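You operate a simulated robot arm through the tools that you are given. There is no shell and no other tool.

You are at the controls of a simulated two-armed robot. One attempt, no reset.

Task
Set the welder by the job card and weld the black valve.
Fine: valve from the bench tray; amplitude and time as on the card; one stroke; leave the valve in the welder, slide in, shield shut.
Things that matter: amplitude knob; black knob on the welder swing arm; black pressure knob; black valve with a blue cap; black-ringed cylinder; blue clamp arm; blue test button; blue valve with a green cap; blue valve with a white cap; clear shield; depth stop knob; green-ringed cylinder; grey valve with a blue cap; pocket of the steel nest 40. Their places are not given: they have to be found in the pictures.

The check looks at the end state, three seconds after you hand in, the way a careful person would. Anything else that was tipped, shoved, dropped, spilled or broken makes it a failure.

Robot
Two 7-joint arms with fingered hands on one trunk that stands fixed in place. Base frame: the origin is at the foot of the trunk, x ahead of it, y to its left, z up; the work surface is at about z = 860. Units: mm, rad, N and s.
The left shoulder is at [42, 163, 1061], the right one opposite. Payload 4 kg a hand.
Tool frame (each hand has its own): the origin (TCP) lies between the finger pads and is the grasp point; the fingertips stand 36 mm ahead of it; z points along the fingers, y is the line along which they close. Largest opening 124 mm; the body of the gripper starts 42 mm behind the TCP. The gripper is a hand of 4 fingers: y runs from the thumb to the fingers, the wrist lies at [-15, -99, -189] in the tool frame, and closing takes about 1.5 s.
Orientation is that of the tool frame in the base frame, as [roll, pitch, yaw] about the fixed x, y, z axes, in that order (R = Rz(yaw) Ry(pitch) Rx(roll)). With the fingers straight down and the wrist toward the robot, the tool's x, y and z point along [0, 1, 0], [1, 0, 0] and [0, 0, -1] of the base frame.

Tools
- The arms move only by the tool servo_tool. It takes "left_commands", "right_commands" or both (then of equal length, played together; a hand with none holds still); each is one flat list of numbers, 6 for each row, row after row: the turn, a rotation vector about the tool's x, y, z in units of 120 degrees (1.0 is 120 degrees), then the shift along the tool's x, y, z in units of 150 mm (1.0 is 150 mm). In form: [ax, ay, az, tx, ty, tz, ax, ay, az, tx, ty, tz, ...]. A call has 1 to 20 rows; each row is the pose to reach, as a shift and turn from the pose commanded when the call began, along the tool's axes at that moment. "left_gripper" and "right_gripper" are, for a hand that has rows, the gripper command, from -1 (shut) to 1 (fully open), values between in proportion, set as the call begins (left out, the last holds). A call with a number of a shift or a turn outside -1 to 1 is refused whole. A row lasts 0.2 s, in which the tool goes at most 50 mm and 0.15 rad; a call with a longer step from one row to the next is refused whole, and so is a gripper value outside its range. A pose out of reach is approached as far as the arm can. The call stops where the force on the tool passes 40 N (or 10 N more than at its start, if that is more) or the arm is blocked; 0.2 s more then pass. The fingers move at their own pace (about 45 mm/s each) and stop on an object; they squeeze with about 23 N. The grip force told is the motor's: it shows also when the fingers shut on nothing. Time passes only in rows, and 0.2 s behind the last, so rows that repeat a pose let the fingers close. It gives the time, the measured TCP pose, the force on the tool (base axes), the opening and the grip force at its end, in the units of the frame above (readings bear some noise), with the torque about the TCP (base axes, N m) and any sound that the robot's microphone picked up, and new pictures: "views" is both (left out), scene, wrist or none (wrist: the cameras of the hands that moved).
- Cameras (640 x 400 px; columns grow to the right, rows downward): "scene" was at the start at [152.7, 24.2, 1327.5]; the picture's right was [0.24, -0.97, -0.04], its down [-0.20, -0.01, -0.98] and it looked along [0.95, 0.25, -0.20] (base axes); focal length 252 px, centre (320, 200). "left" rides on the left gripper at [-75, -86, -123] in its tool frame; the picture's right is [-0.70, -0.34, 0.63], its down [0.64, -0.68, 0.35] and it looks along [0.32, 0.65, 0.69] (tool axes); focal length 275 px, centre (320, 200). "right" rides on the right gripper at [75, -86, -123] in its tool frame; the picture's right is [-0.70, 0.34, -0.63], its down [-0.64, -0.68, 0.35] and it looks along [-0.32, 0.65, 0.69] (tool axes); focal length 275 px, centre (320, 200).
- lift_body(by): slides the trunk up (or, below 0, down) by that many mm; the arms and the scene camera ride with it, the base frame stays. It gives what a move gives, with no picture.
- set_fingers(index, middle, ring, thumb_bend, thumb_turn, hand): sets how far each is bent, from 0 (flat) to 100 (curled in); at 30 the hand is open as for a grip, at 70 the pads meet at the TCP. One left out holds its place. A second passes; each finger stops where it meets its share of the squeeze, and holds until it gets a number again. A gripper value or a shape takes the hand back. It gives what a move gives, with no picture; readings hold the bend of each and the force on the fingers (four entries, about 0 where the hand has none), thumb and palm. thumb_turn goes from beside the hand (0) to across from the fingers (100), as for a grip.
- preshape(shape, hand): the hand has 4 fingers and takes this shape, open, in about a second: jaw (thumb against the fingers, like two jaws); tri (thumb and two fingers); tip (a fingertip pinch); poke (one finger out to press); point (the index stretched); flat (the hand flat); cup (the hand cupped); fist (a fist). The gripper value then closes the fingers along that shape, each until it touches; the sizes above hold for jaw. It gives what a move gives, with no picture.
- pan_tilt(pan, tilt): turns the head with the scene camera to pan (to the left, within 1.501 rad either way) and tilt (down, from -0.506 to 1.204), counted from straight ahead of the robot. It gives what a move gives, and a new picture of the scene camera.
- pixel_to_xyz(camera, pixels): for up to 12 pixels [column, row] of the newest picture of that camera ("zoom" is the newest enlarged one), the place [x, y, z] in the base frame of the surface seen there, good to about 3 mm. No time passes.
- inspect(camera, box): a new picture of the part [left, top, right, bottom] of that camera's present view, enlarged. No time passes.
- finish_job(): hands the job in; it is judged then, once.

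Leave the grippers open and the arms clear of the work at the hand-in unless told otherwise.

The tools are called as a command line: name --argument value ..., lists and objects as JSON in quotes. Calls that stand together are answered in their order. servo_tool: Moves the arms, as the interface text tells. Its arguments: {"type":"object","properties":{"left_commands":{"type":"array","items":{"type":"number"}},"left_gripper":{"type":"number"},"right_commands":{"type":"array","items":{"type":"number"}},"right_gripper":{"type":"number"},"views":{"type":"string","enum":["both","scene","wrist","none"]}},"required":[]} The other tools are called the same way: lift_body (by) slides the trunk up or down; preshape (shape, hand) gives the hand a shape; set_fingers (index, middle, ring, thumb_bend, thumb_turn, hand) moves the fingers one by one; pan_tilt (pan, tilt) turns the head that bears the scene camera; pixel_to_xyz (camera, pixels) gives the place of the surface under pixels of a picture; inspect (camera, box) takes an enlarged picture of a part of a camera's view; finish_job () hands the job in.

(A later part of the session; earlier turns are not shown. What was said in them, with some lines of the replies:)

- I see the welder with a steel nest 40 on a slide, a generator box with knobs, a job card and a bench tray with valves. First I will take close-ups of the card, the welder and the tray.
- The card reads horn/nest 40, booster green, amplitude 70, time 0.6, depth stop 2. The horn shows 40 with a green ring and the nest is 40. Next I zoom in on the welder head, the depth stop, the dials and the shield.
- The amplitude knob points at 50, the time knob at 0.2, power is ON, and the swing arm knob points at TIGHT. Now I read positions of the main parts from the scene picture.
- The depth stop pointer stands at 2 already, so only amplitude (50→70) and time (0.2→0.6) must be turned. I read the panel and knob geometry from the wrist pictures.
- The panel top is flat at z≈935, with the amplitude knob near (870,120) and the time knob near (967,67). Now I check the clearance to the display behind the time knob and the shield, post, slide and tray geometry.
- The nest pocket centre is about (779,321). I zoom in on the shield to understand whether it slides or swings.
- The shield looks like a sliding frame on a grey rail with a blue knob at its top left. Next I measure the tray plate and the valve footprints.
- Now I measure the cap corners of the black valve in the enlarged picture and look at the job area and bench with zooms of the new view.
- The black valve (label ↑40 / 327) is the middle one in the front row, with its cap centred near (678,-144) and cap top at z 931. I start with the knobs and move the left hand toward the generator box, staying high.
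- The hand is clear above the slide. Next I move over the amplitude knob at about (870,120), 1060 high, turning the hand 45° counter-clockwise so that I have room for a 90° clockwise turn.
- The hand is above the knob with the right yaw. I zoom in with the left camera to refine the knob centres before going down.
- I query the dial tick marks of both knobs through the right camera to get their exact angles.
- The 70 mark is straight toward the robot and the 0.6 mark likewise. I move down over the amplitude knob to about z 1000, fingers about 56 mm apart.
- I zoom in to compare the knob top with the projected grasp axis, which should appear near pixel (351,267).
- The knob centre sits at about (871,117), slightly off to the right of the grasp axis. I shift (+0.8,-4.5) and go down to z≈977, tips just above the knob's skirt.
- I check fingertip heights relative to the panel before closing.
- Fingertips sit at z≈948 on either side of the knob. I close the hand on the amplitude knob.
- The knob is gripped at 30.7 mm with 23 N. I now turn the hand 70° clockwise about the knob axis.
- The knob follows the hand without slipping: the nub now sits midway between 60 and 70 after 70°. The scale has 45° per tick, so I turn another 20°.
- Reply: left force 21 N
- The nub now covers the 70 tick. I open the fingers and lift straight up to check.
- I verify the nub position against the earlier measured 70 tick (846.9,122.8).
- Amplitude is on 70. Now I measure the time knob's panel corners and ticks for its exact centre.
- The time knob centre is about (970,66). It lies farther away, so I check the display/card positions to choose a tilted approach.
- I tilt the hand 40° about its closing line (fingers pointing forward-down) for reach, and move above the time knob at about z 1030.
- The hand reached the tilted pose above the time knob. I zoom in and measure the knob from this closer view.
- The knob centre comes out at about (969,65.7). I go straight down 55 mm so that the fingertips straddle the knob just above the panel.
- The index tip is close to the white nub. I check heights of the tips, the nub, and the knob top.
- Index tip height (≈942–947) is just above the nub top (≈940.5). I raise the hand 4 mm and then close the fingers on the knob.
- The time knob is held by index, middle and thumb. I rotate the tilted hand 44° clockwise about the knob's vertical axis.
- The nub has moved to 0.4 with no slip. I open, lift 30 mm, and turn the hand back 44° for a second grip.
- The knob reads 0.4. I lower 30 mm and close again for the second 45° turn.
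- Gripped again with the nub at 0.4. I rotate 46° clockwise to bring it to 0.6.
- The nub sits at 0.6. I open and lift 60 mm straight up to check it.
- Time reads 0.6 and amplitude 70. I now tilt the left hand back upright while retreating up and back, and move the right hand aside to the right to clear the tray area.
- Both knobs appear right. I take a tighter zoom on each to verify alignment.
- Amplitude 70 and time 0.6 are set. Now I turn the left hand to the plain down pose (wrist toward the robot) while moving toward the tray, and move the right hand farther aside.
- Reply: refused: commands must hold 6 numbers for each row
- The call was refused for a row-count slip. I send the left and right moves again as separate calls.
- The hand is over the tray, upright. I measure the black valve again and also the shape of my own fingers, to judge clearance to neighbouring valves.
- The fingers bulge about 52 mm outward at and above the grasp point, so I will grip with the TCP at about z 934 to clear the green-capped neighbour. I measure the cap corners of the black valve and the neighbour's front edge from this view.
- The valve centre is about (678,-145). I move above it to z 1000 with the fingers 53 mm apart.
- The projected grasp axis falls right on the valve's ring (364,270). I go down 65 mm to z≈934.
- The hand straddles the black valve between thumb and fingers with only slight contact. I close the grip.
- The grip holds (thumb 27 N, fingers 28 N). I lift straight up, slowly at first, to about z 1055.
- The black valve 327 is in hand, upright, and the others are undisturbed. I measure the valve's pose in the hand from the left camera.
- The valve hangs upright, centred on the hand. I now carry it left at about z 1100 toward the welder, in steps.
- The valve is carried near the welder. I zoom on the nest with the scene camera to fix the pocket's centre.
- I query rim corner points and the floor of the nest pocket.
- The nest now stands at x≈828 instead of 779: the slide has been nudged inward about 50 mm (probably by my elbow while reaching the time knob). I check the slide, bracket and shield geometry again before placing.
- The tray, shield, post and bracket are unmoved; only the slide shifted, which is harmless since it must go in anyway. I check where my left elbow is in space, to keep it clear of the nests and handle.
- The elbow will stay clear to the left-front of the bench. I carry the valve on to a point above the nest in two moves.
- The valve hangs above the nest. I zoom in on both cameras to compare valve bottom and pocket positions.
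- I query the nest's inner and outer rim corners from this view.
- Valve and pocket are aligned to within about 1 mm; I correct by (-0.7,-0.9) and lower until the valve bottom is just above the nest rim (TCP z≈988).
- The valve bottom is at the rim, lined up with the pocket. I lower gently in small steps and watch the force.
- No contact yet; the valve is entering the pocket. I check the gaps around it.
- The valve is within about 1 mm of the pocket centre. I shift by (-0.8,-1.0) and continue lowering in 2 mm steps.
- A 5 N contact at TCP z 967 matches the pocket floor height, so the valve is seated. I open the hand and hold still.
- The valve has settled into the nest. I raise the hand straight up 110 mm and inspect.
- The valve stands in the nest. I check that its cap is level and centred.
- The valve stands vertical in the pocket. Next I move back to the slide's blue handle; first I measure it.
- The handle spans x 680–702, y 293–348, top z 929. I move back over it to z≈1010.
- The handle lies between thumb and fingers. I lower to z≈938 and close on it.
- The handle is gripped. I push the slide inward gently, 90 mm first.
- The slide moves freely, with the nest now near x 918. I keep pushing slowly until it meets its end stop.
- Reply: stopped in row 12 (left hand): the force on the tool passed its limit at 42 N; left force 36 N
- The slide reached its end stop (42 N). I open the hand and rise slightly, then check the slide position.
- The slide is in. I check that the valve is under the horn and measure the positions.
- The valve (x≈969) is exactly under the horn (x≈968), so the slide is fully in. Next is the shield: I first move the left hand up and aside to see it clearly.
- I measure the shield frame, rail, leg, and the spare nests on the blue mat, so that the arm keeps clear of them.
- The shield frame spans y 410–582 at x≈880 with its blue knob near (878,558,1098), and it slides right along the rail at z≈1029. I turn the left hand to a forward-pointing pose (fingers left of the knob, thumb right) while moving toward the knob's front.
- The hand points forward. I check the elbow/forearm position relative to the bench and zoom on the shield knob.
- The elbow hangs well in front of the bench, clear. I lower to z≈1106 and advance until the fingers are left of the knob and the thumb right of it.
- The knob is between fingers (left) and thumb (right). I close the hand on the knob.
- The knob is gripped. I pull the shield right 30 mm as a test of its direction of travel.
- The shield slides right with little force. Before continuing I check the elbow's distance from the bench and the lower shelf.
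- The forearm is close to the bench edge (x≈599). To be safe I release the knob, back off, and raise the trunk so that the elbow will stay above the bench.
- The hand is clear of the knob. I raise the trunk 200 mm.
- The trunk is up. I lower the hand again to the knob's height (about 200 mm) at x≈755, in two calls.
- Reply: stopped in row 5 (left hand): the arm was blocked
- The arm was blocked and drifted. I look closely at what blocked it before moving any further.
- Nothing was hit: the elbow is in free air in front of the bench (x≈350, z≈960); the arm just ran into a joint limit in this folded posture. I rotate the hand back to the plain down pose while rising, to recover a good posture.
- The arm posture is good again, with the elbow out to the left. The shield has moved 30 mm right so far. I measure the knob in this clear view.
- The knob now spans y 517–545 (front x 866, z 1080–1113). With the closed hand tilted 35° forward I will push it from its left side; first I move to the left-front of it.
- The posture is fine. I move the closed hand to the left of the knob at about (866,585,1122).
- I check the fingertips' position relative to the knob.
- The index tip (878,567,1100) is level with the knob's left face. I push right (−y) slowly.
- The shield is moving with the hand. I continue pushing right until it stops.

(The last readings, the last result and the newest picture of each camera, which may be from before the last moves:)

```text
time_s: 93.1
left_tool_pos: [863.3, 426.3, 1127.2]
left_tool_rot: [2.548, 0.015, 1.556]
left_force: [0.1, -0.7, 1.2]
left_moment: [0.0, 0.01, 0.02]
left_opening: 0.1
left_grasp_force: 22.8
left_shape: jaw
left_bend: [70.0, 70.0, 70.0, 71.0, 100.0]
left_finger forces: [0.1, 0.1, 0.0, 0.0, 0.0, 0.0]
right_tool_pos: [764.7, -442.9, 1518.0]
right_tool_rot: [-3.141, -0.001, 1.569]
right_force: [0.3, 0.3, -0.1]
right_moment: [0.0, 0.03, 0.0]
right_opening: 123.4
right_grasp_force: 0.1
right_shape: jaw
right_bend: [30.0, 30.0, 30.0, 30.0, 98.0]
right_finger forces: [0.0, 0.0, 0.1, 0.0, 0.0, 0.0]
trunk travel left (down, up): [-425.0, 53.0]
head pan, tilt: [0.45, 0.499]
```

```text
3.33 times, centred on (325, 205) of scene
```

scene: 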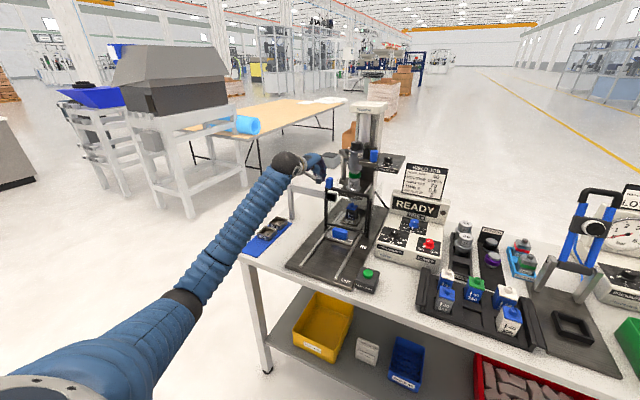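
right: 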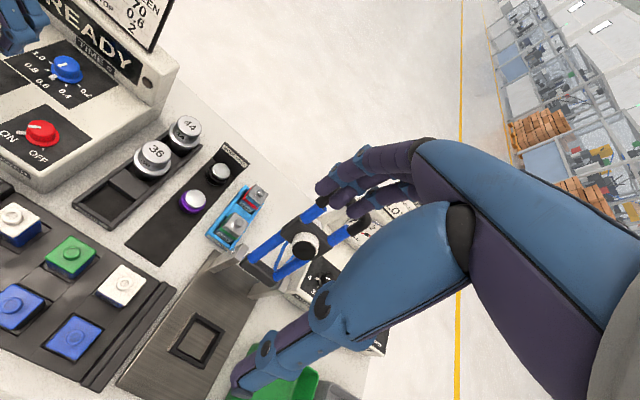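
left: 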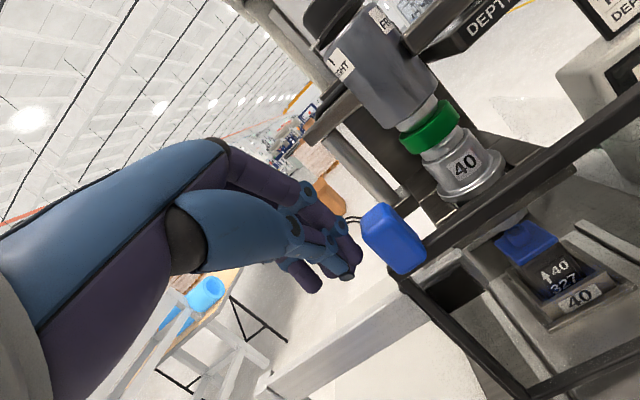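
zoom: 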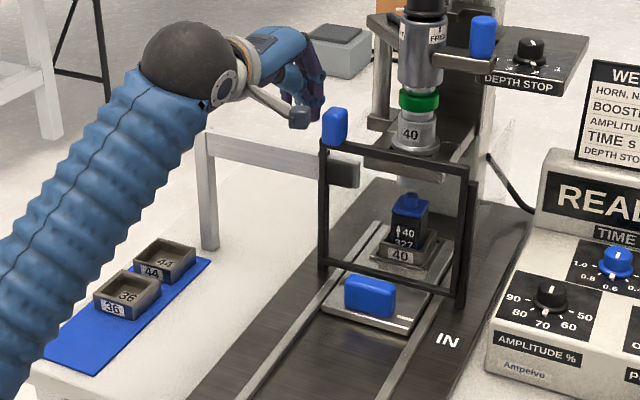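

The shield seems almost closed and has moved slightly ahead of the fingers. I push a little further, slowly, to be sure it is fully against its stop.

servo_tool --left_commands '[0, 0, 0, -0.03, 0, 0, 0, 0, 0, -0.06, 0, 0, 0, 0, 0, -0.09, 0, 0, 0, 0, 0, -0.12, 0, 0, 0, 0, 0, -0.15, 0, 0, 0, 0, 0, -0.18, 0, 0, 0, 0, 0, -0.21, 0, 0, 0, 0, 0, -0.24, 0, 0]' --views "both"

inspect --camera "scene" --box '[285, 145, 385, 245]'

```text
time_s: 94.3
left_tool_pos: [866.6, 415.4, 1128.0]
left_tool_rot: [2.549, 0.009, 1.565]
left_force: [2.5, 32.9, -2.2]
left_moment: [0.54, -0.01, 0.61]
left_opening: 0.2
left_grasp_force: 22.9
left_shape: jaw
left_bend: [70.0, 70.0, 70.0, 71.0, 100.0]
left_finger forces: [49.9, 0.0, 0.0, 0.0, 0.0, 0.1]
right_tool_pos: [763.2, -442.8, 1519.9]
right_tool_rot: [-3.14, 0.0, 1.567]
right_force: [-0.7, -0.1, 0.0]
right_moment: [-0.03, -0.01, 0.01]
right_opening: 123.7
right_grasp_force: 0.1
right_shape: jaw
right_bend: [30.0, 30.0, 30.0, 30.0, 98.0]
right_finger forces: [0.1, 0.0, 0.0, 0.0, 0.0, 0.1]
trunk travel left (down, up): [-425.0, 53.0]
head pan, tilt: [0.45, 0.499]
stopped in row 5 (left hand): the force on the tool passed its limit at 44 N (the readings are from after the stop); the commanded pose is now the measured one
```

scene: 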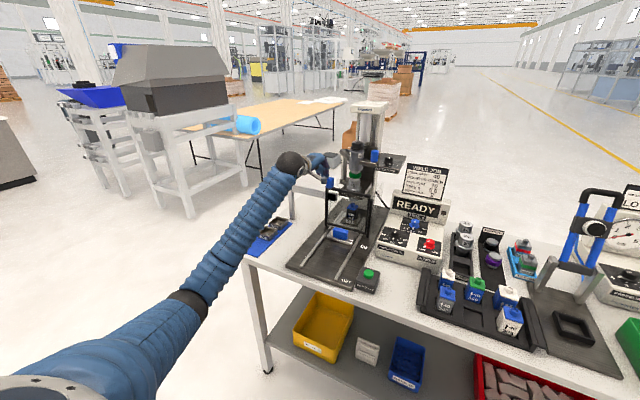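
left: 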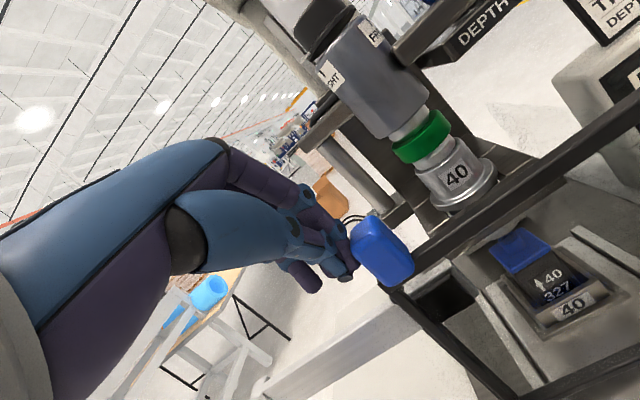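

```text
4.00 times, centred on (335, 195) of scene
```

zoom: 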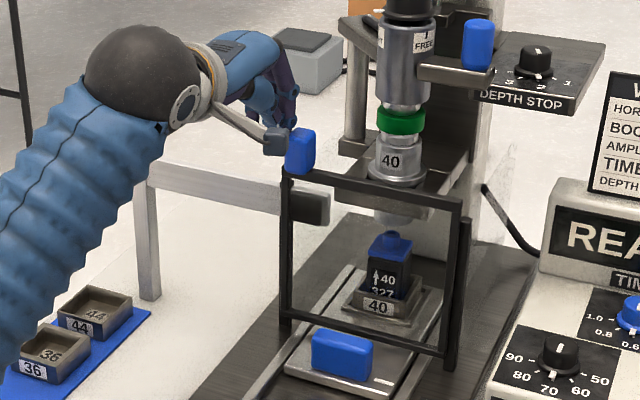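

The shield is against its stop (44 N, at TCP y 415). I back the left hand away to the left and then up and back, clear of the shield.

servo_tool --left_commands '[0, 0, 0, 0.1, 0, 0, 0, 0, 0, 0.25, 0, 0, 0, 0, 0, 0.3, -0.12, -0.3, 0, 0, 0, 0.3, -0.24, -0.6, 0, 0, 0, 0.3, -0.36, -0.89, 0, 0, 0, 0.3, -0.36, -0.89]' --views "both"

inspect --camera "scene" --box '[285, 145, 385, 265]'

```text
time_s: 95.7
left_tool_pos: [747.3, 457.5, 1209.6]
left_tool_rot: [2.549, 0.012, 1.561]
left_force: [-0.1, 0.1, -0.3]
left_moment: [0.0, 0.03, 0.05]
left_opening: 0.1
left_grasp_force: 22.9
left_shape: jaw
left_bend: [70.0, 70.0, 70.0, 71.0, 100.0]
left_finger forces: [0.1, 0.0, 0.0, 0.0, 0.0, 0.1]
right_tool_pos: [763.7, -444.3, 1516.8]
right_tool_rot: [-3.139, -0.001, 1.57]
right_force: [0.0, -1.4, 1.1]
right_moment: [-0.02, 0.02, -0.02]
right_opening: 123.8
right_grasp_force: 0.0
right_shape: jaw
right_bend: [30.0, 30.0, 30.0, 30.0, 98.0]
right_finger forces: [0.0, 0.0, 0.1, 0.0, 0.0, 0.0]
trunk travel left (down, up): [-425.0, 53.0]
head pan, tilt: [0.45, 0.499]
```

scene: 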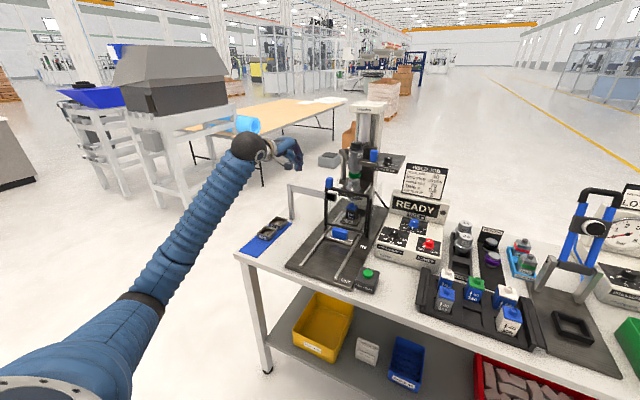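
left: 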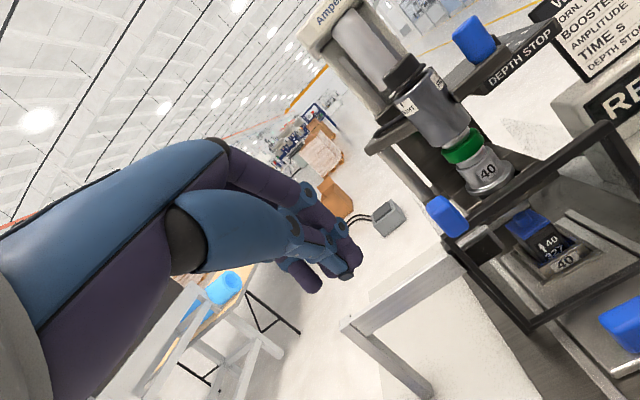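

```text
3.33 times, centred on (335, 205) of scene
```

zoom: 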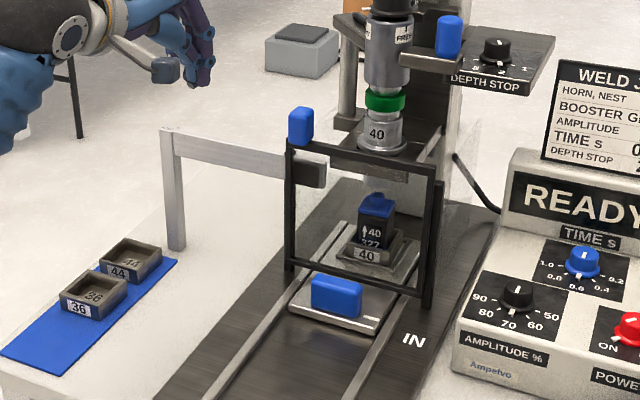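

The shield now covers the welding area. I verify frame, post and slide positions, and re-check the display, card settings and depth stop.

pixel_to_xyz --camera "scene" --pixels '[[328, 182], [367, 215], [371, 208], [323, 205], [336, 232], [348, 209], [346, 217], [369, 275], [367, 273]]'

inspect --camera "scene" --box '[340, 150, 460, 300]'

```text
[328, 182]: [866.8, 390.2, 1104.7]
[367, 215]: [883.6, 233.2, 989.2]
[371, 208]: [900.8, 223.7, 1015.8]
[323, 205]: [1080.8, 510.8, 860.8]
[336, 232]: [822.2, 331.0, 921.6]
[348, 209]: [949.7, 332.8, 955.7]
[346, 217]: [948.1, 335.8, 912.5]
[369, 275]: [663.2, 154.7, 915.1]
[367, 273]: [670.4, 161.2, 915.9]
```

```text
2.67 times, centred on (400, 225) of scene
```

zoom: 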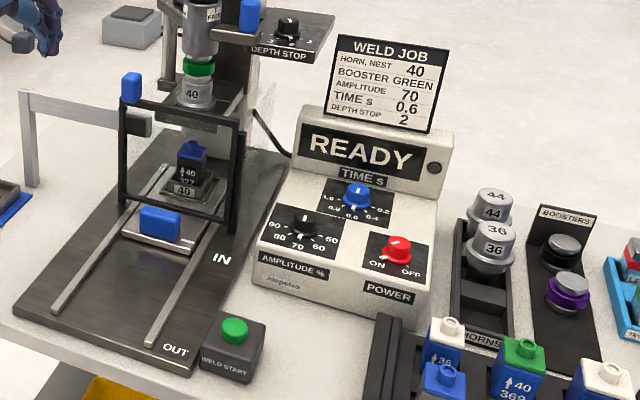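

Everything reads as on the card, with READY showing, slide in and shield shut. Next I bring the closed left hand upright toward the green WELD START button at (665,158,915).

servo_tool --left_commands '[0.0478, 0, 0, -0.1555, -0.086, -0.0315, 0.0956, 0, 0, -0.311, -0.172, -0.063, 0.1434, 0, 0, -0.4665, -0.258, -0.0945, 0.1912, 0, 0, -0.622, -0.344, -0.126, 0.239, 0, 0, -0.7775, -0.43, -0.1575, 0.2868, 0, 0, -0.933, -0.516, -0.189, 0.2868, 0, 0, -0.933, -0.516, -0.189]' --views "both"

```text
time_s: 97.3
left_tool_pos: [662.8, 317.6, 1191.5]
left_tool_rot: [-3.134, 0.012, 1.561]
left_force: [-0.1, 0.8, 0.0]
left_moment: [-0.04, 0.0, -0.04]
left_opening: 0.0
left_grasp_force: 22.7
left_shape: jaw
left_bend: [70.0, 70.0, 70.0, 71.0, 100.0]
left_finger forces: [0.0, 0.0, 0.0, 0.0, 0.1, 0.0]
right_tool_pos: [763.1, -443.2, 1517.1]
right_tool_rot: [-3.139, 0.0, 1.569]
right_force: [0.0, -0.9, -1.0]
right_moment: [0.03, 0.04, 0.02]
right_opening: 123.6
right_grasp_force: 0.0
right_shape: jaw
right_bend: [30.0, 30.0, 30.0, 30.0, 98.0]
right_finger forces: [0.0, 0.1, 0.0, 0.0, 0.1, 0.1]
trunk travel left (down, up): [-425.0, 53.0]
head pan, tilt: [0.45, 0.499]
```

scene: 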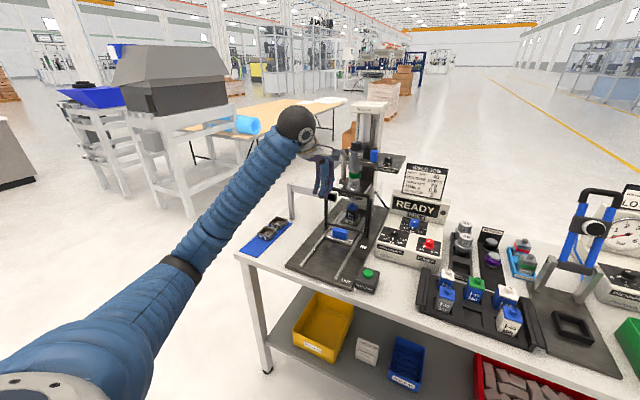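
left: 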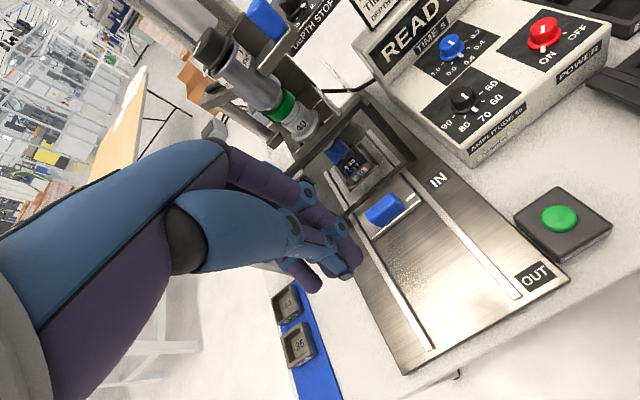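

Now I move over the button, to about (667,167,1042).

servo_tool --left_commands '[0, 0, 0, -0.18, 0, 0.13, 0, 0, 0, -0.36, 0, 0.3, 0, 0, 0, -0.54, 0.01, 0.48, 0, 0, 0, -0.72, 0.02, 0.66, 0, 0, 0, -0.87, 0.03, 0.84, 0, 0, 0, -1.0, 0.03, 1.0, 0, 0, 0, -1.0, 0.03, 1.0]' --views "both"

inspect --camera "left" --box '[260, 180, 460, 360]'

inspect --camera "scene" --box '[310, 190, 430, 310]'

```text
time_s: 98.9
left_tool_pos: [665.6, 166.3, 1042.5]
left_tool_rot: [-3.137, 0.012, 1.561]
left_force: [0.3, 0.0, -0.2]
left_moment: [0.01, -0.02, 0.01]
left_opening: 0.1
left_grasp_force: 23.0
left_shape: jaw
left_bend: [70.0, 70.0, 70.0, 71.0, 100.0]
left_finger forces: [0.0, 0.0, 0.1, 0.0, 0.0, 0.1]
right_tool_pos: [763.9, -443.3, 1517.2]
right_tool_rot: [-3.139, 0.0, 1.569]
right_force: [-0.6, 0.1, -0.8]
right_moment: [-0.01, 0.01, 0.0]
right_opening: 123.8
right_grasp_force: 0.2
right_shape: jaw
right_bend: [30.0, 30.0, 30.0, 30.0, 98.0]
right_finger forces: [0.0, 0.0, 0.0, 0.0, 0.1, 0.0]
trunk travel left (down, up): [-425.0, 53.0]
head pan, tilt: [0.45, 0.499]
```

scene: 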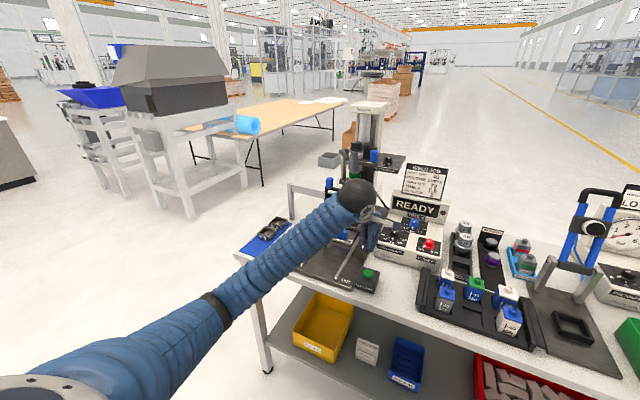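
left: 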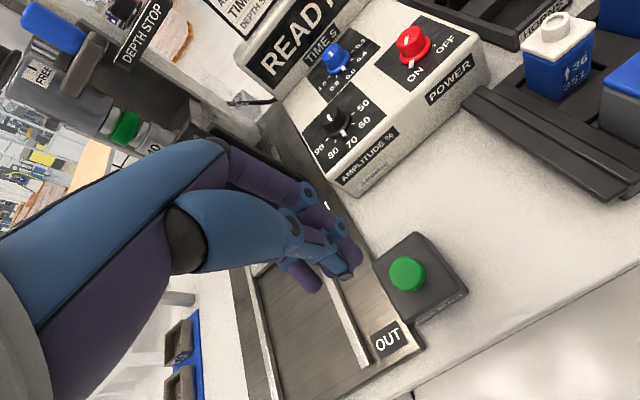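

```text
2.22 times, centred on (360, 270) of left
```

zoom: 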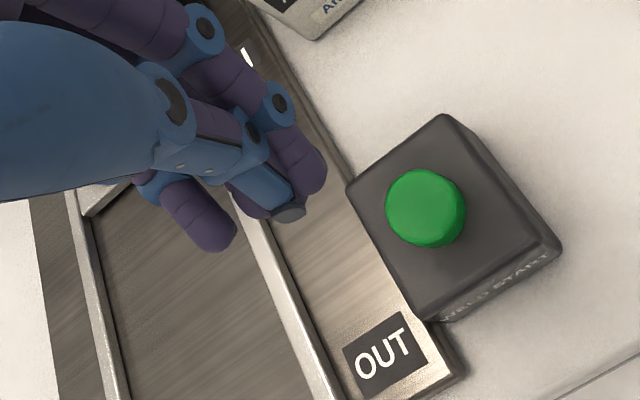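

```text
3.33 times, centred on (370, 250) of scene
```

zoom: 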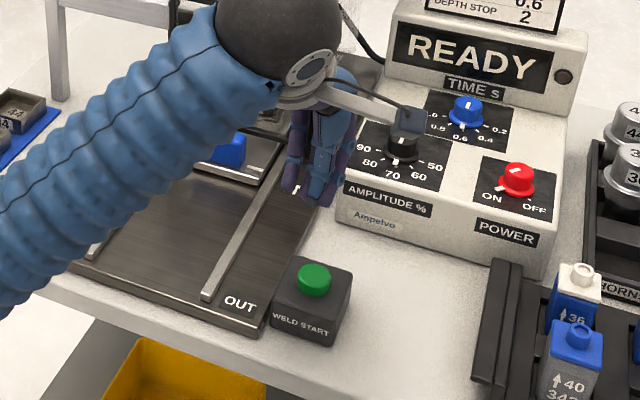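

I measure the button centre and the fingertip positions.

pixel_to_xyz --camera "left" --pixels '[[408, 272], [400, 262], [416, 280], [408, 262], [357, 264], [354, 270], [347, 275], [350, 258], [425, 300], [390, 270], [308, 288]]'

```text
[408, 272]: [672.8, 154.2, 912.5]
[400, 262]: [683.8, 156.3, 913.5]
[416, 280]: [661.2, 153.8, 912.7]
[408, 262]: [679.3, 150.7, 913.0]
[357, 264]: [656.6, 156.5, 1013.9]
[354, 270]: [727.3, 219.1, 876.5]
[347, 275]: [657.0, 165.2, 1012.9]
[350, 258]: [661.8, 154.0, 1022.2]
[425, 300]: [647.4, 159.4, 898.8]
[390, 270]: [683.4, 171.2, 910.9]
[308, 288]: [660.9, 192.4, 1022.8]
```

The button centre is at (672,156), top z 913; my fingertips are at (657,160) about 30 mm below the TCP. I shift (+14,-3) and go down to about 12 mm above the button.

servo_tool --left_commands '[0, 0, 0, -0.02, 0.093, 0.05, 0, 0, 0, -0.02, 0.093, 0.25, 0, 0, 0, -0.02, 0.093, 0.45, 0, 0, 0, -0.02, 0.093, 0.58, 0, 0, 0, -0.02, 0.093, 0.58]' --views "both"

inspect --camera "left" --box '[260, 180, 460, 360]'

inspect --camera "scene" --box '[320, 220, 420, 310]'

```text
time_s: 100.1
left_tool_pos: [678.9, 160.1, 955.6]
left_tool_rot: [-3.137, 0.012, 1.56]
left_force: [0.0, -0.2, -0.2]
left_moment: [-0.03, 0.02, -0.01]
left_opening: 0.0
left_grasp_force: 22.9
left_shape: jaw
left_bend: [70.0, 70.0, 70.0, 71.0, 100.0]
left_finger forces: [0.0, 0.0, 0.0, 0.0, 0.0, 0.1]
right_tool_pos: [763.1, -444.1, 1517.3]
right_tool_rot: [-3.138, 0.002, 1.571]
right_force: [0.1, -0.1, 0.3]
right_moment: [0.02, -0.01, 0.0]
right_opening: 123.6
right_grasp_force: 0.0
right_shape: jaw
right_bend: [30.0, 30.0, 30.0, 30.0, 98.0]
right_finger forces: [0.1, 0.1, 0.1, 0.1, 0.1, 0.0]
trunk travel left (down, up): [-425.0, 53.0]
head pan, tilt: [0.45, 0.499]
```

scene: 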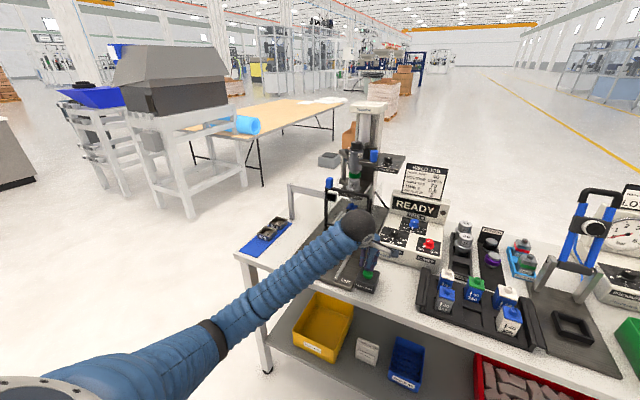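
left: 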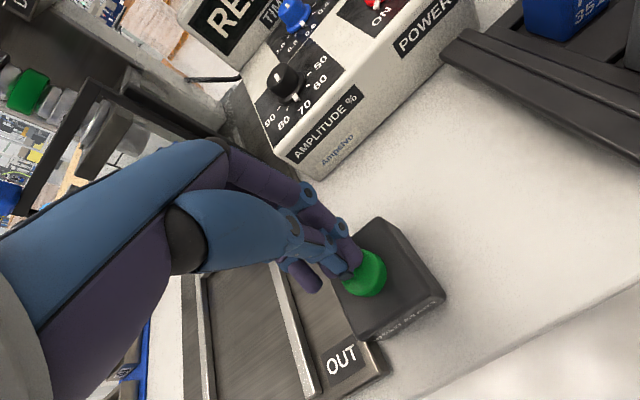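

```text
2.22 times, centred on (360, 270) of left
```

zoom: 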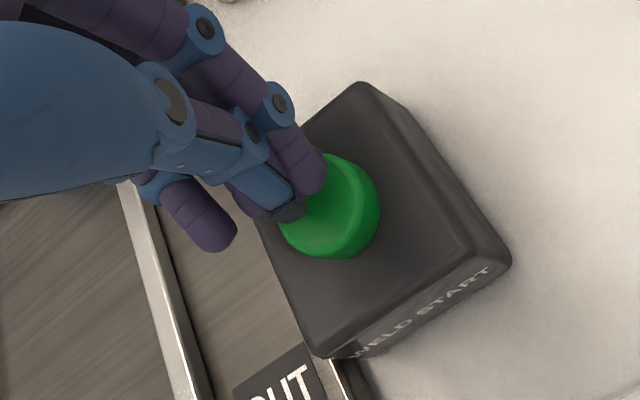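

```text
4.44 times, centred on (370, 265) of scene
```

zoom: 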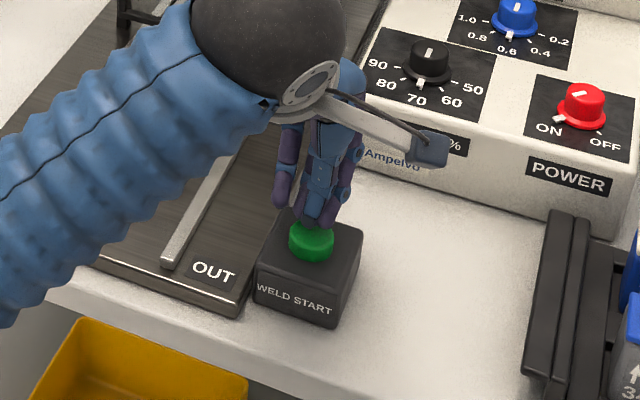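

The fingertips are right above the button. I press down slowly about 18 mm (contact expected after 12 mm), hold one row, then release upward in the same call.

servo_tool --left_commands '[0, 0, 0, 0, 0, 0.02, 0, 0, 0, 0, 0, 0.04, 0, 0, 0, 0, 0, 0.06, 0, 0, 0, 0, 0, 0.08, 0, 0, 0, 0, 0, 0.095, 0, 0, 0, 0, 0, 0.108, 0, 0, 0, 0, 0, 0.12, 0, 0, 0, 0, 0, 0.12, 0, 0, 0, 0, 0, 0.05, 0, 0, 0, 0, 0, -0.1, 0, 0, 0, 0, 0, -0.2]' --views "both"

```text
time_s: 101.7
left_tool_pos: [679.5, 160.4, 942.5]
left_tool_rot: [3.134, 0.013, 1.559]
left_force: [-0.6, -2.6, 22.7]
left_moment: [-0.04, 0.03, 0.02]
left_opening: 0.0
left_grasp_force: 23.4
left_shape: jaw
left_bend: [70.0, 70.0, 70.0, 71.0, 100.0]
left_finger forces: [0.0, 0.1, 0.0, 0.0, 0.1, 0.1]
right_tool_pos: [762.1, -445.0, 1518.1]
right_tool_rot: [3.141, -0.003, 1.568]
right_force: [-1.1, -0.1, -0.1]
right_moment: [-0.04, 0.0, -0.02]
right_opening: 123.7
right_grasp_force: 0.1
right_shape: jaw
right_bend: [30.0, 30.0, 30.0, 30.0, 98.0]
right_finger forces: [0.1, 0.0, 0.0, 0.0, 0.0, 0.0]
trunk travel left (down, up): [-425.0, 53.0]
head pan, tilt: [0.45, 0.499]
heard: click
stopped in row 7 (left hand): the force on the tool passed its limit at 51 N (the readings are from after the stop); the commanded pose is now the measured one
```

scene: 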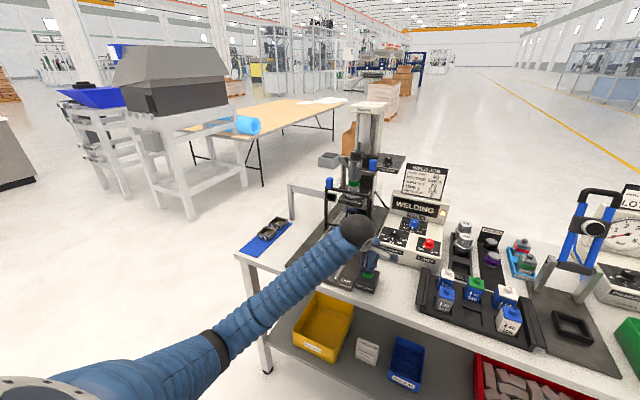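
left: 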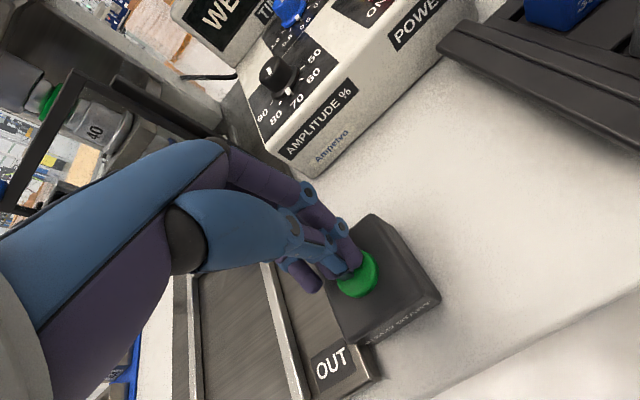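

The button clicked and the display shows WELDING. I lift straight off the button now, so it is pressed only once.

servo_tool --left_commands '[0, 0, 0, 0, 0, -0.1, 0, 0, 0, 0, 0, -0.35, 0, 0, 0, 0, 0, -0.65, 0, 0, 0, 0, 0, -0.65, 0, 0, 0, 0, 0, -0.65]' --views "both"

inspect --camera "scene" --box '[300, 140, 460, 300]'

```text
time_s: 102.9
left_tool_pos: [676.6, 163.8, 1037.3]
left_tool_rot: [3.141, 0.013, 1.559]
left_force: [-0.3, 0.1, 0.0]
left_moment: [-0.04, 0.05, -0.01]
left_opening: 0.0
left_grasp_force: 23.1
left_shape: jaw
left_bend: [70.0, 70.0, 70.0, 71.0, 100.0]
left_finger forces: [0.0, 0.0, 0.1, 0.0, 0.1, 0.0]
right_tool_pos: [762.9, -444.0, 1516.4]
right_tool_rot: [-3.14, 0.0, 1.569]
right_force: [0.3, 0.8, 0.2]
right_moment: [-0.04, -0.01, 0.0]
right_opening: 124.0
right_grasp_force: 0.1
right_shape: jaw
right_bend: [30.0, 30.0, 30.0, 30.0, 98.0]
right_finger forces: [0.0, 0.1, 0.0, 0.0, 0.0, 0.0]
trunk travel left (down, up): [-425.0, 53.0]
head pan, tilt: [0.45, 0.499]
```

scene: 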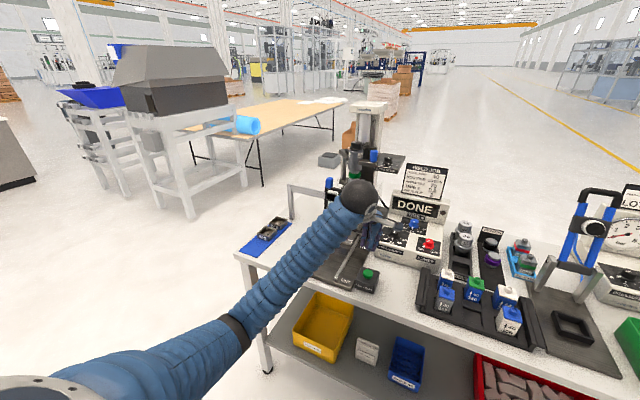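
left: 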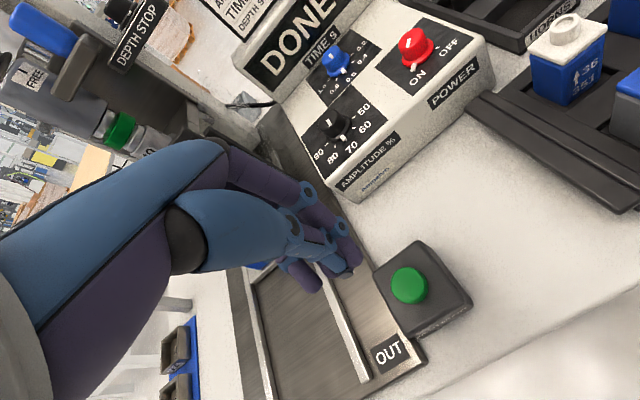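

```text
2.50 times, centred on (380, 220) of scene
```

zoom: 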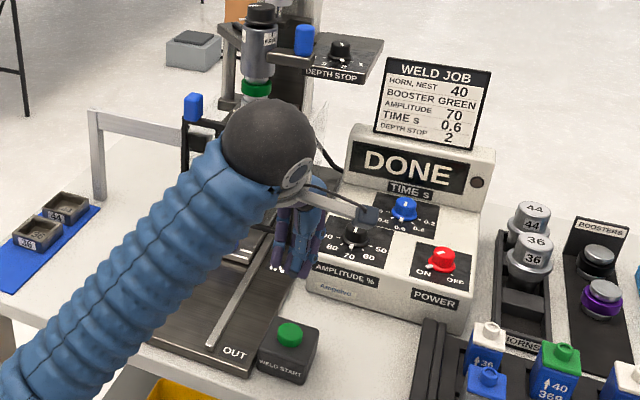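

The display shows DONE after a single stroke. I lift the left hand high and away, open it, and then check the end state.

servo_tool --left_commands '[0, 0, 0, 0, -0.05, -0.25, 0, 0, 0, 0, -0.1, -0.5, 0, 0, 0, 0, -0.15, -0.75, 0, 0, 0, 0, -0.2, -1.0]' --views "none"

servo_tool --left_commands '[0, 0, 0, 0.25, -0.05, -0.15, 0, 0, 0, 0.5, -0.1, -0.3, 0, 0, 0, 0.75, -0.15, -0.45, 0, 0, 0, 1.0, -0.2, -0.6, 0, 0, 0, 1.0, -0.2, -0.6]' --left_gripper 1 --views "none"

servo_tool --left_commands '[0, 0, 0, 0.25, 0, -0.1, 0, 0, 0, 0.5, 0, -0.2, 0, 0, 0, 0.75, 0, -0.3, 0, 0, 0, 1.0, 0, -0.4, 0, 0, 0, 1.0, 0, -0.4, 0, 0, 0, 1.0, 0, -0.4]' --left_gripper 1 --views "both"

inspect --camera "scene" --box '[280, 140, 400, 290]'

inspect --camera "scene" --box '[370, 150, 560, 350]'

```text
time_s: 103.9
left_tool_pos: [647.9, 164.1, 1189.7]
left_tool_rot: [-3.14, 0.011, 1.56]
left_force: [0.7, -0.5, 0.8]
left_moment: [0.01, 0.01, 0.0]
left_opening: 0.0
left_grasp_force: 23.6
left_shape: jaw
left_bend: [70.0, 70.0, 70.0, 71.0, 100.0]
left_finger forces: [0.1, 0.1, 0.0, 0.0, 0.0, 0.1]
right_tool_pos: [762.6, -446.4, 1516.9]
right_tool_rot: [-3.141, -0.001, 1.57]
right_force: [-1.7, -0.3, 1.0]
right_moment: [-0.01, 0.0, -0.02]
right_opening: 123.5
right_grasp_force: 0.0
right_shape: jaw
right_bend: [30.0, 30.0, 30.0, 30.0, 98.0]
right_finger forces: [0.0, 0.0, 0.0, 0.0, 0.0, 0.0]
trunk travel left (down, up): [-425.0, 53.0]
head pan, tilt: [0.45, 0.499]
```

```text
time_s: 105.1
left_tool_pos: [620.2, 317.0, 1276.9]
left_tool_rot: [3.141, 0.013, 1.561]
left_force: [-0.7, 0.3, 0.7]
left_moment: [0.01, 0.03, -0.02]
left_opening: 123.9
left_grasp_force: 0.1
left_shape: jaw
left_bend: [30.0, 30.0, 30.0, 30.0, 98.0]
left_finger forces: [0.1, 0.0, 0.1, 0.1, 0.0, 0.0]
right_tool_pos: [764.6, -445.6, 1516.4]
right_tool_rot: [-3.14, -0.001, 1.569]
right_force: [-0.2, -0.5, -0.2]
right_moment: [-0.03, -0.02, 0.04]
right_opening: 123.7
right_grasp_force: 0.2
right_shape: jaw
right_bend: [30.0, 30.0, 30.0, 30.0, 98.0]
right_finger forces: [0.0, 0.0, 0.0, 0.0, 0.1, 0.0]
trunk travel left (down, up): [-425.0, 53.0]
head pan, tilt: [0.45, 0.499]
```

```text
time_s: 106.5
left_tool_pos: [623.5, 466.4, 1335.3]
left_tool_rot: [3.139, 0.014, 1.562]
left_force: [-0.3, 0.1, 0.4]
left_moment: [-0.02, -0.03, 0.03]
left_opening: 123.8
left_grasp_force: 0.1
left_shape: jaw
left_bend: [30.0, 30.0, 30.0, 30.0, 98.0]
left_finger forces: [0.0, 0.0, 0.1, 0.1, 0.0, 0.0]
right_tool_pos: [762.7, -443.2, 1519.0]
right_tool_rot: [-3.141, 0.0, 1.57]
right_force: [0.5, 0.0, 0.0]
right_moment: [0.03, 0.02, 0.0]
right_opening: 123.9
right_grasp_force: 0.0
right_shape: jaw
right_bend: [30.0, 30.0, 30.0, 30.0, 98.0]
right_finger forces: [0.0, 0.0, 0.0, 0.0, 0.0, 0.1]
trunk travel left (down, up): [-425.0, 53.0]
head pan, tilt: [0.45, 0.499]
```

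scene: 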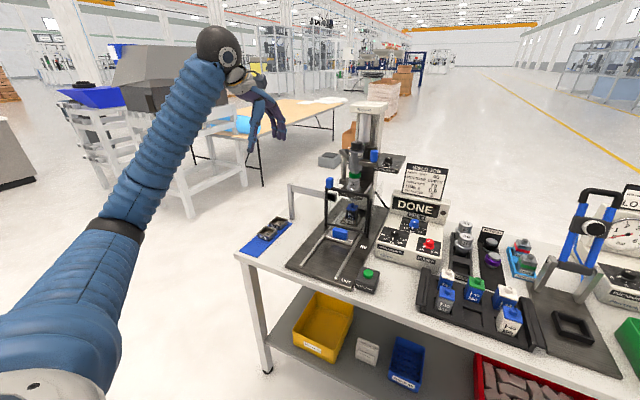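
left: 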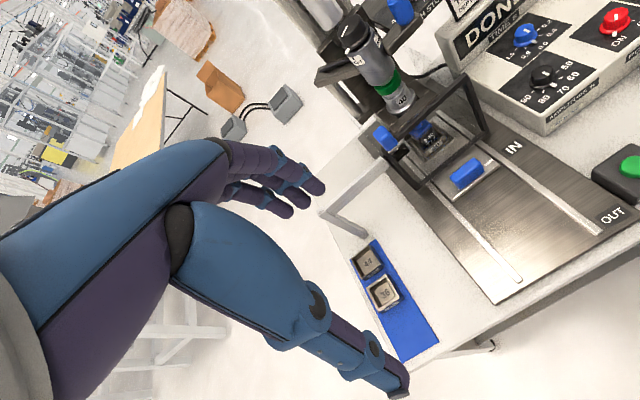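

```text
2.67 times, centred on (340, 215) of scene
```

zoom: 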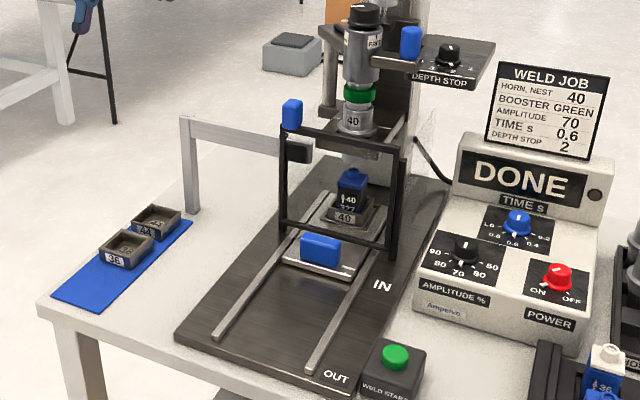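

```text
2.00 times, centred on (465, 250) of scene
```

zoom: 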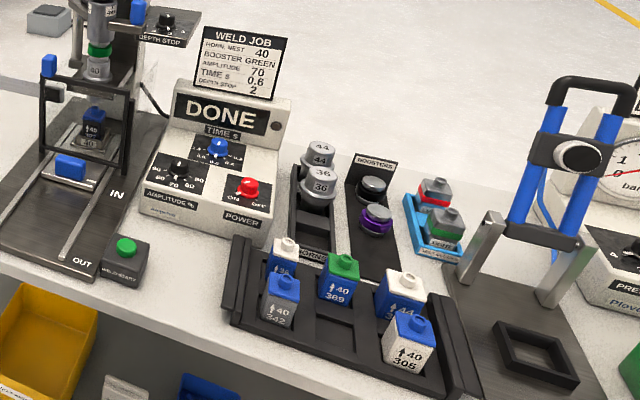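

DONE is displayed, and the tray, nests and other items stand as before. One last close look at the welder, shield and knobs before handing in.

inspect --camera "scene" --box '[315, 165, 385, 265]'

inspect --camera "scene" --box '[380, 190, 450, 270]'

inspect --camera "scene" --box '[340, 130, 420, 190]'

pixel_to_xyz --camera "scene" --pixels '[[329, 184], [366, 215], [336, 232], [348, 209], [346, 217], [269, 235], [283, 226]]'

```text
4.00 times, centred on (350, 215) of scene
```

zoom: 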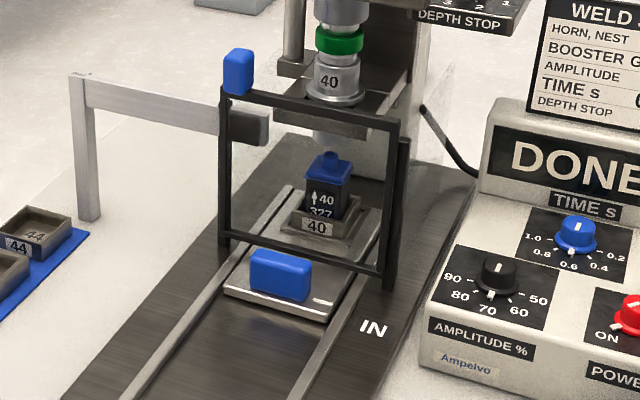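

```text
5.00 times, centred on (415, 230) of scene
```

zoom: 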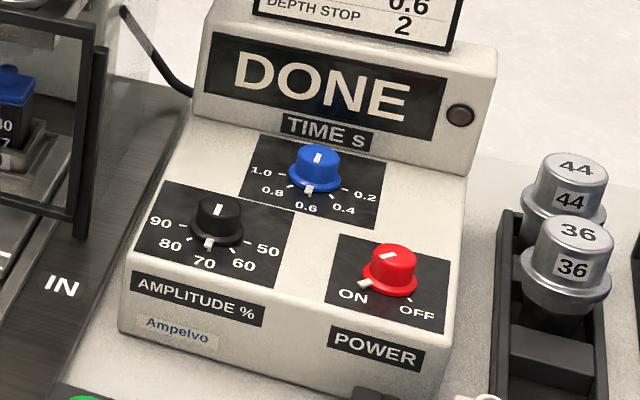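

```text
6.67 times, centred on (380, 160) of scene
```

zoom: 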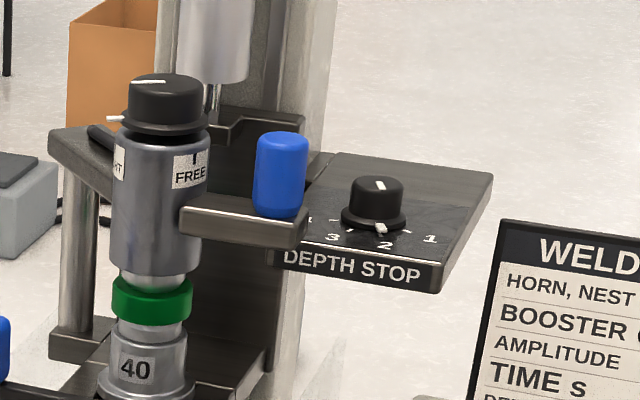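

```text
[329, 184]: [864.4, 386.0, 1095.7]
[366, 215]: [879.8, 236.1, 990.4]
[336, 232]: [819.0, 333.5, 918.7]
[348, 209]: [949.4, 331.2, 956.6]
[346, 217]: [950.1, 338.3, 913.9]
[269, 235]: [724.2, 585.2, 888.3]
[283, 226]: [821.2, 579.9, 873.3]
```

Amplitude reads 70, time 0.6, depth stop 2, and the swing arm is tight. The black valve 327 is under the horn with the slide in and the shield shut, after one stroke that ended in DONE. Both hands are open and clear, so I hand in the job.

finish_job

```text
The job is handed in.
```

The black valve (↑40 / 327) was welded in one stroke and the job is handed in. The display showed WELDING after a single click of WELD START, then DONE.

- **Settings:** I turned amplitude from 50 to 70 and time from 0.2 to 0.6. The depth stop was already at 2. The horn, nest and green booster already matched the card, and power was on.
- **End state:** The valve is in nest 40 under the horn, with the slide against its end stop and the shield shut. Both hands are open and clear.
- **Slide nudged early:** Before the valve was loaded, my arm probably bumped the slide and moved it about 50 mm inward. Only the slide had moved; it was pushed fully in afterwards.
- **Trunk left raised:** I raised the trunk 200 mm to give the arm room to close the shield, and it is still at that height.

The time pointer covers the 0.6 mark but may be a few degrees past it, roughly 0.61. The other valves in the tray, the spare nests and the leak tester looked unchanged in the final pictures.
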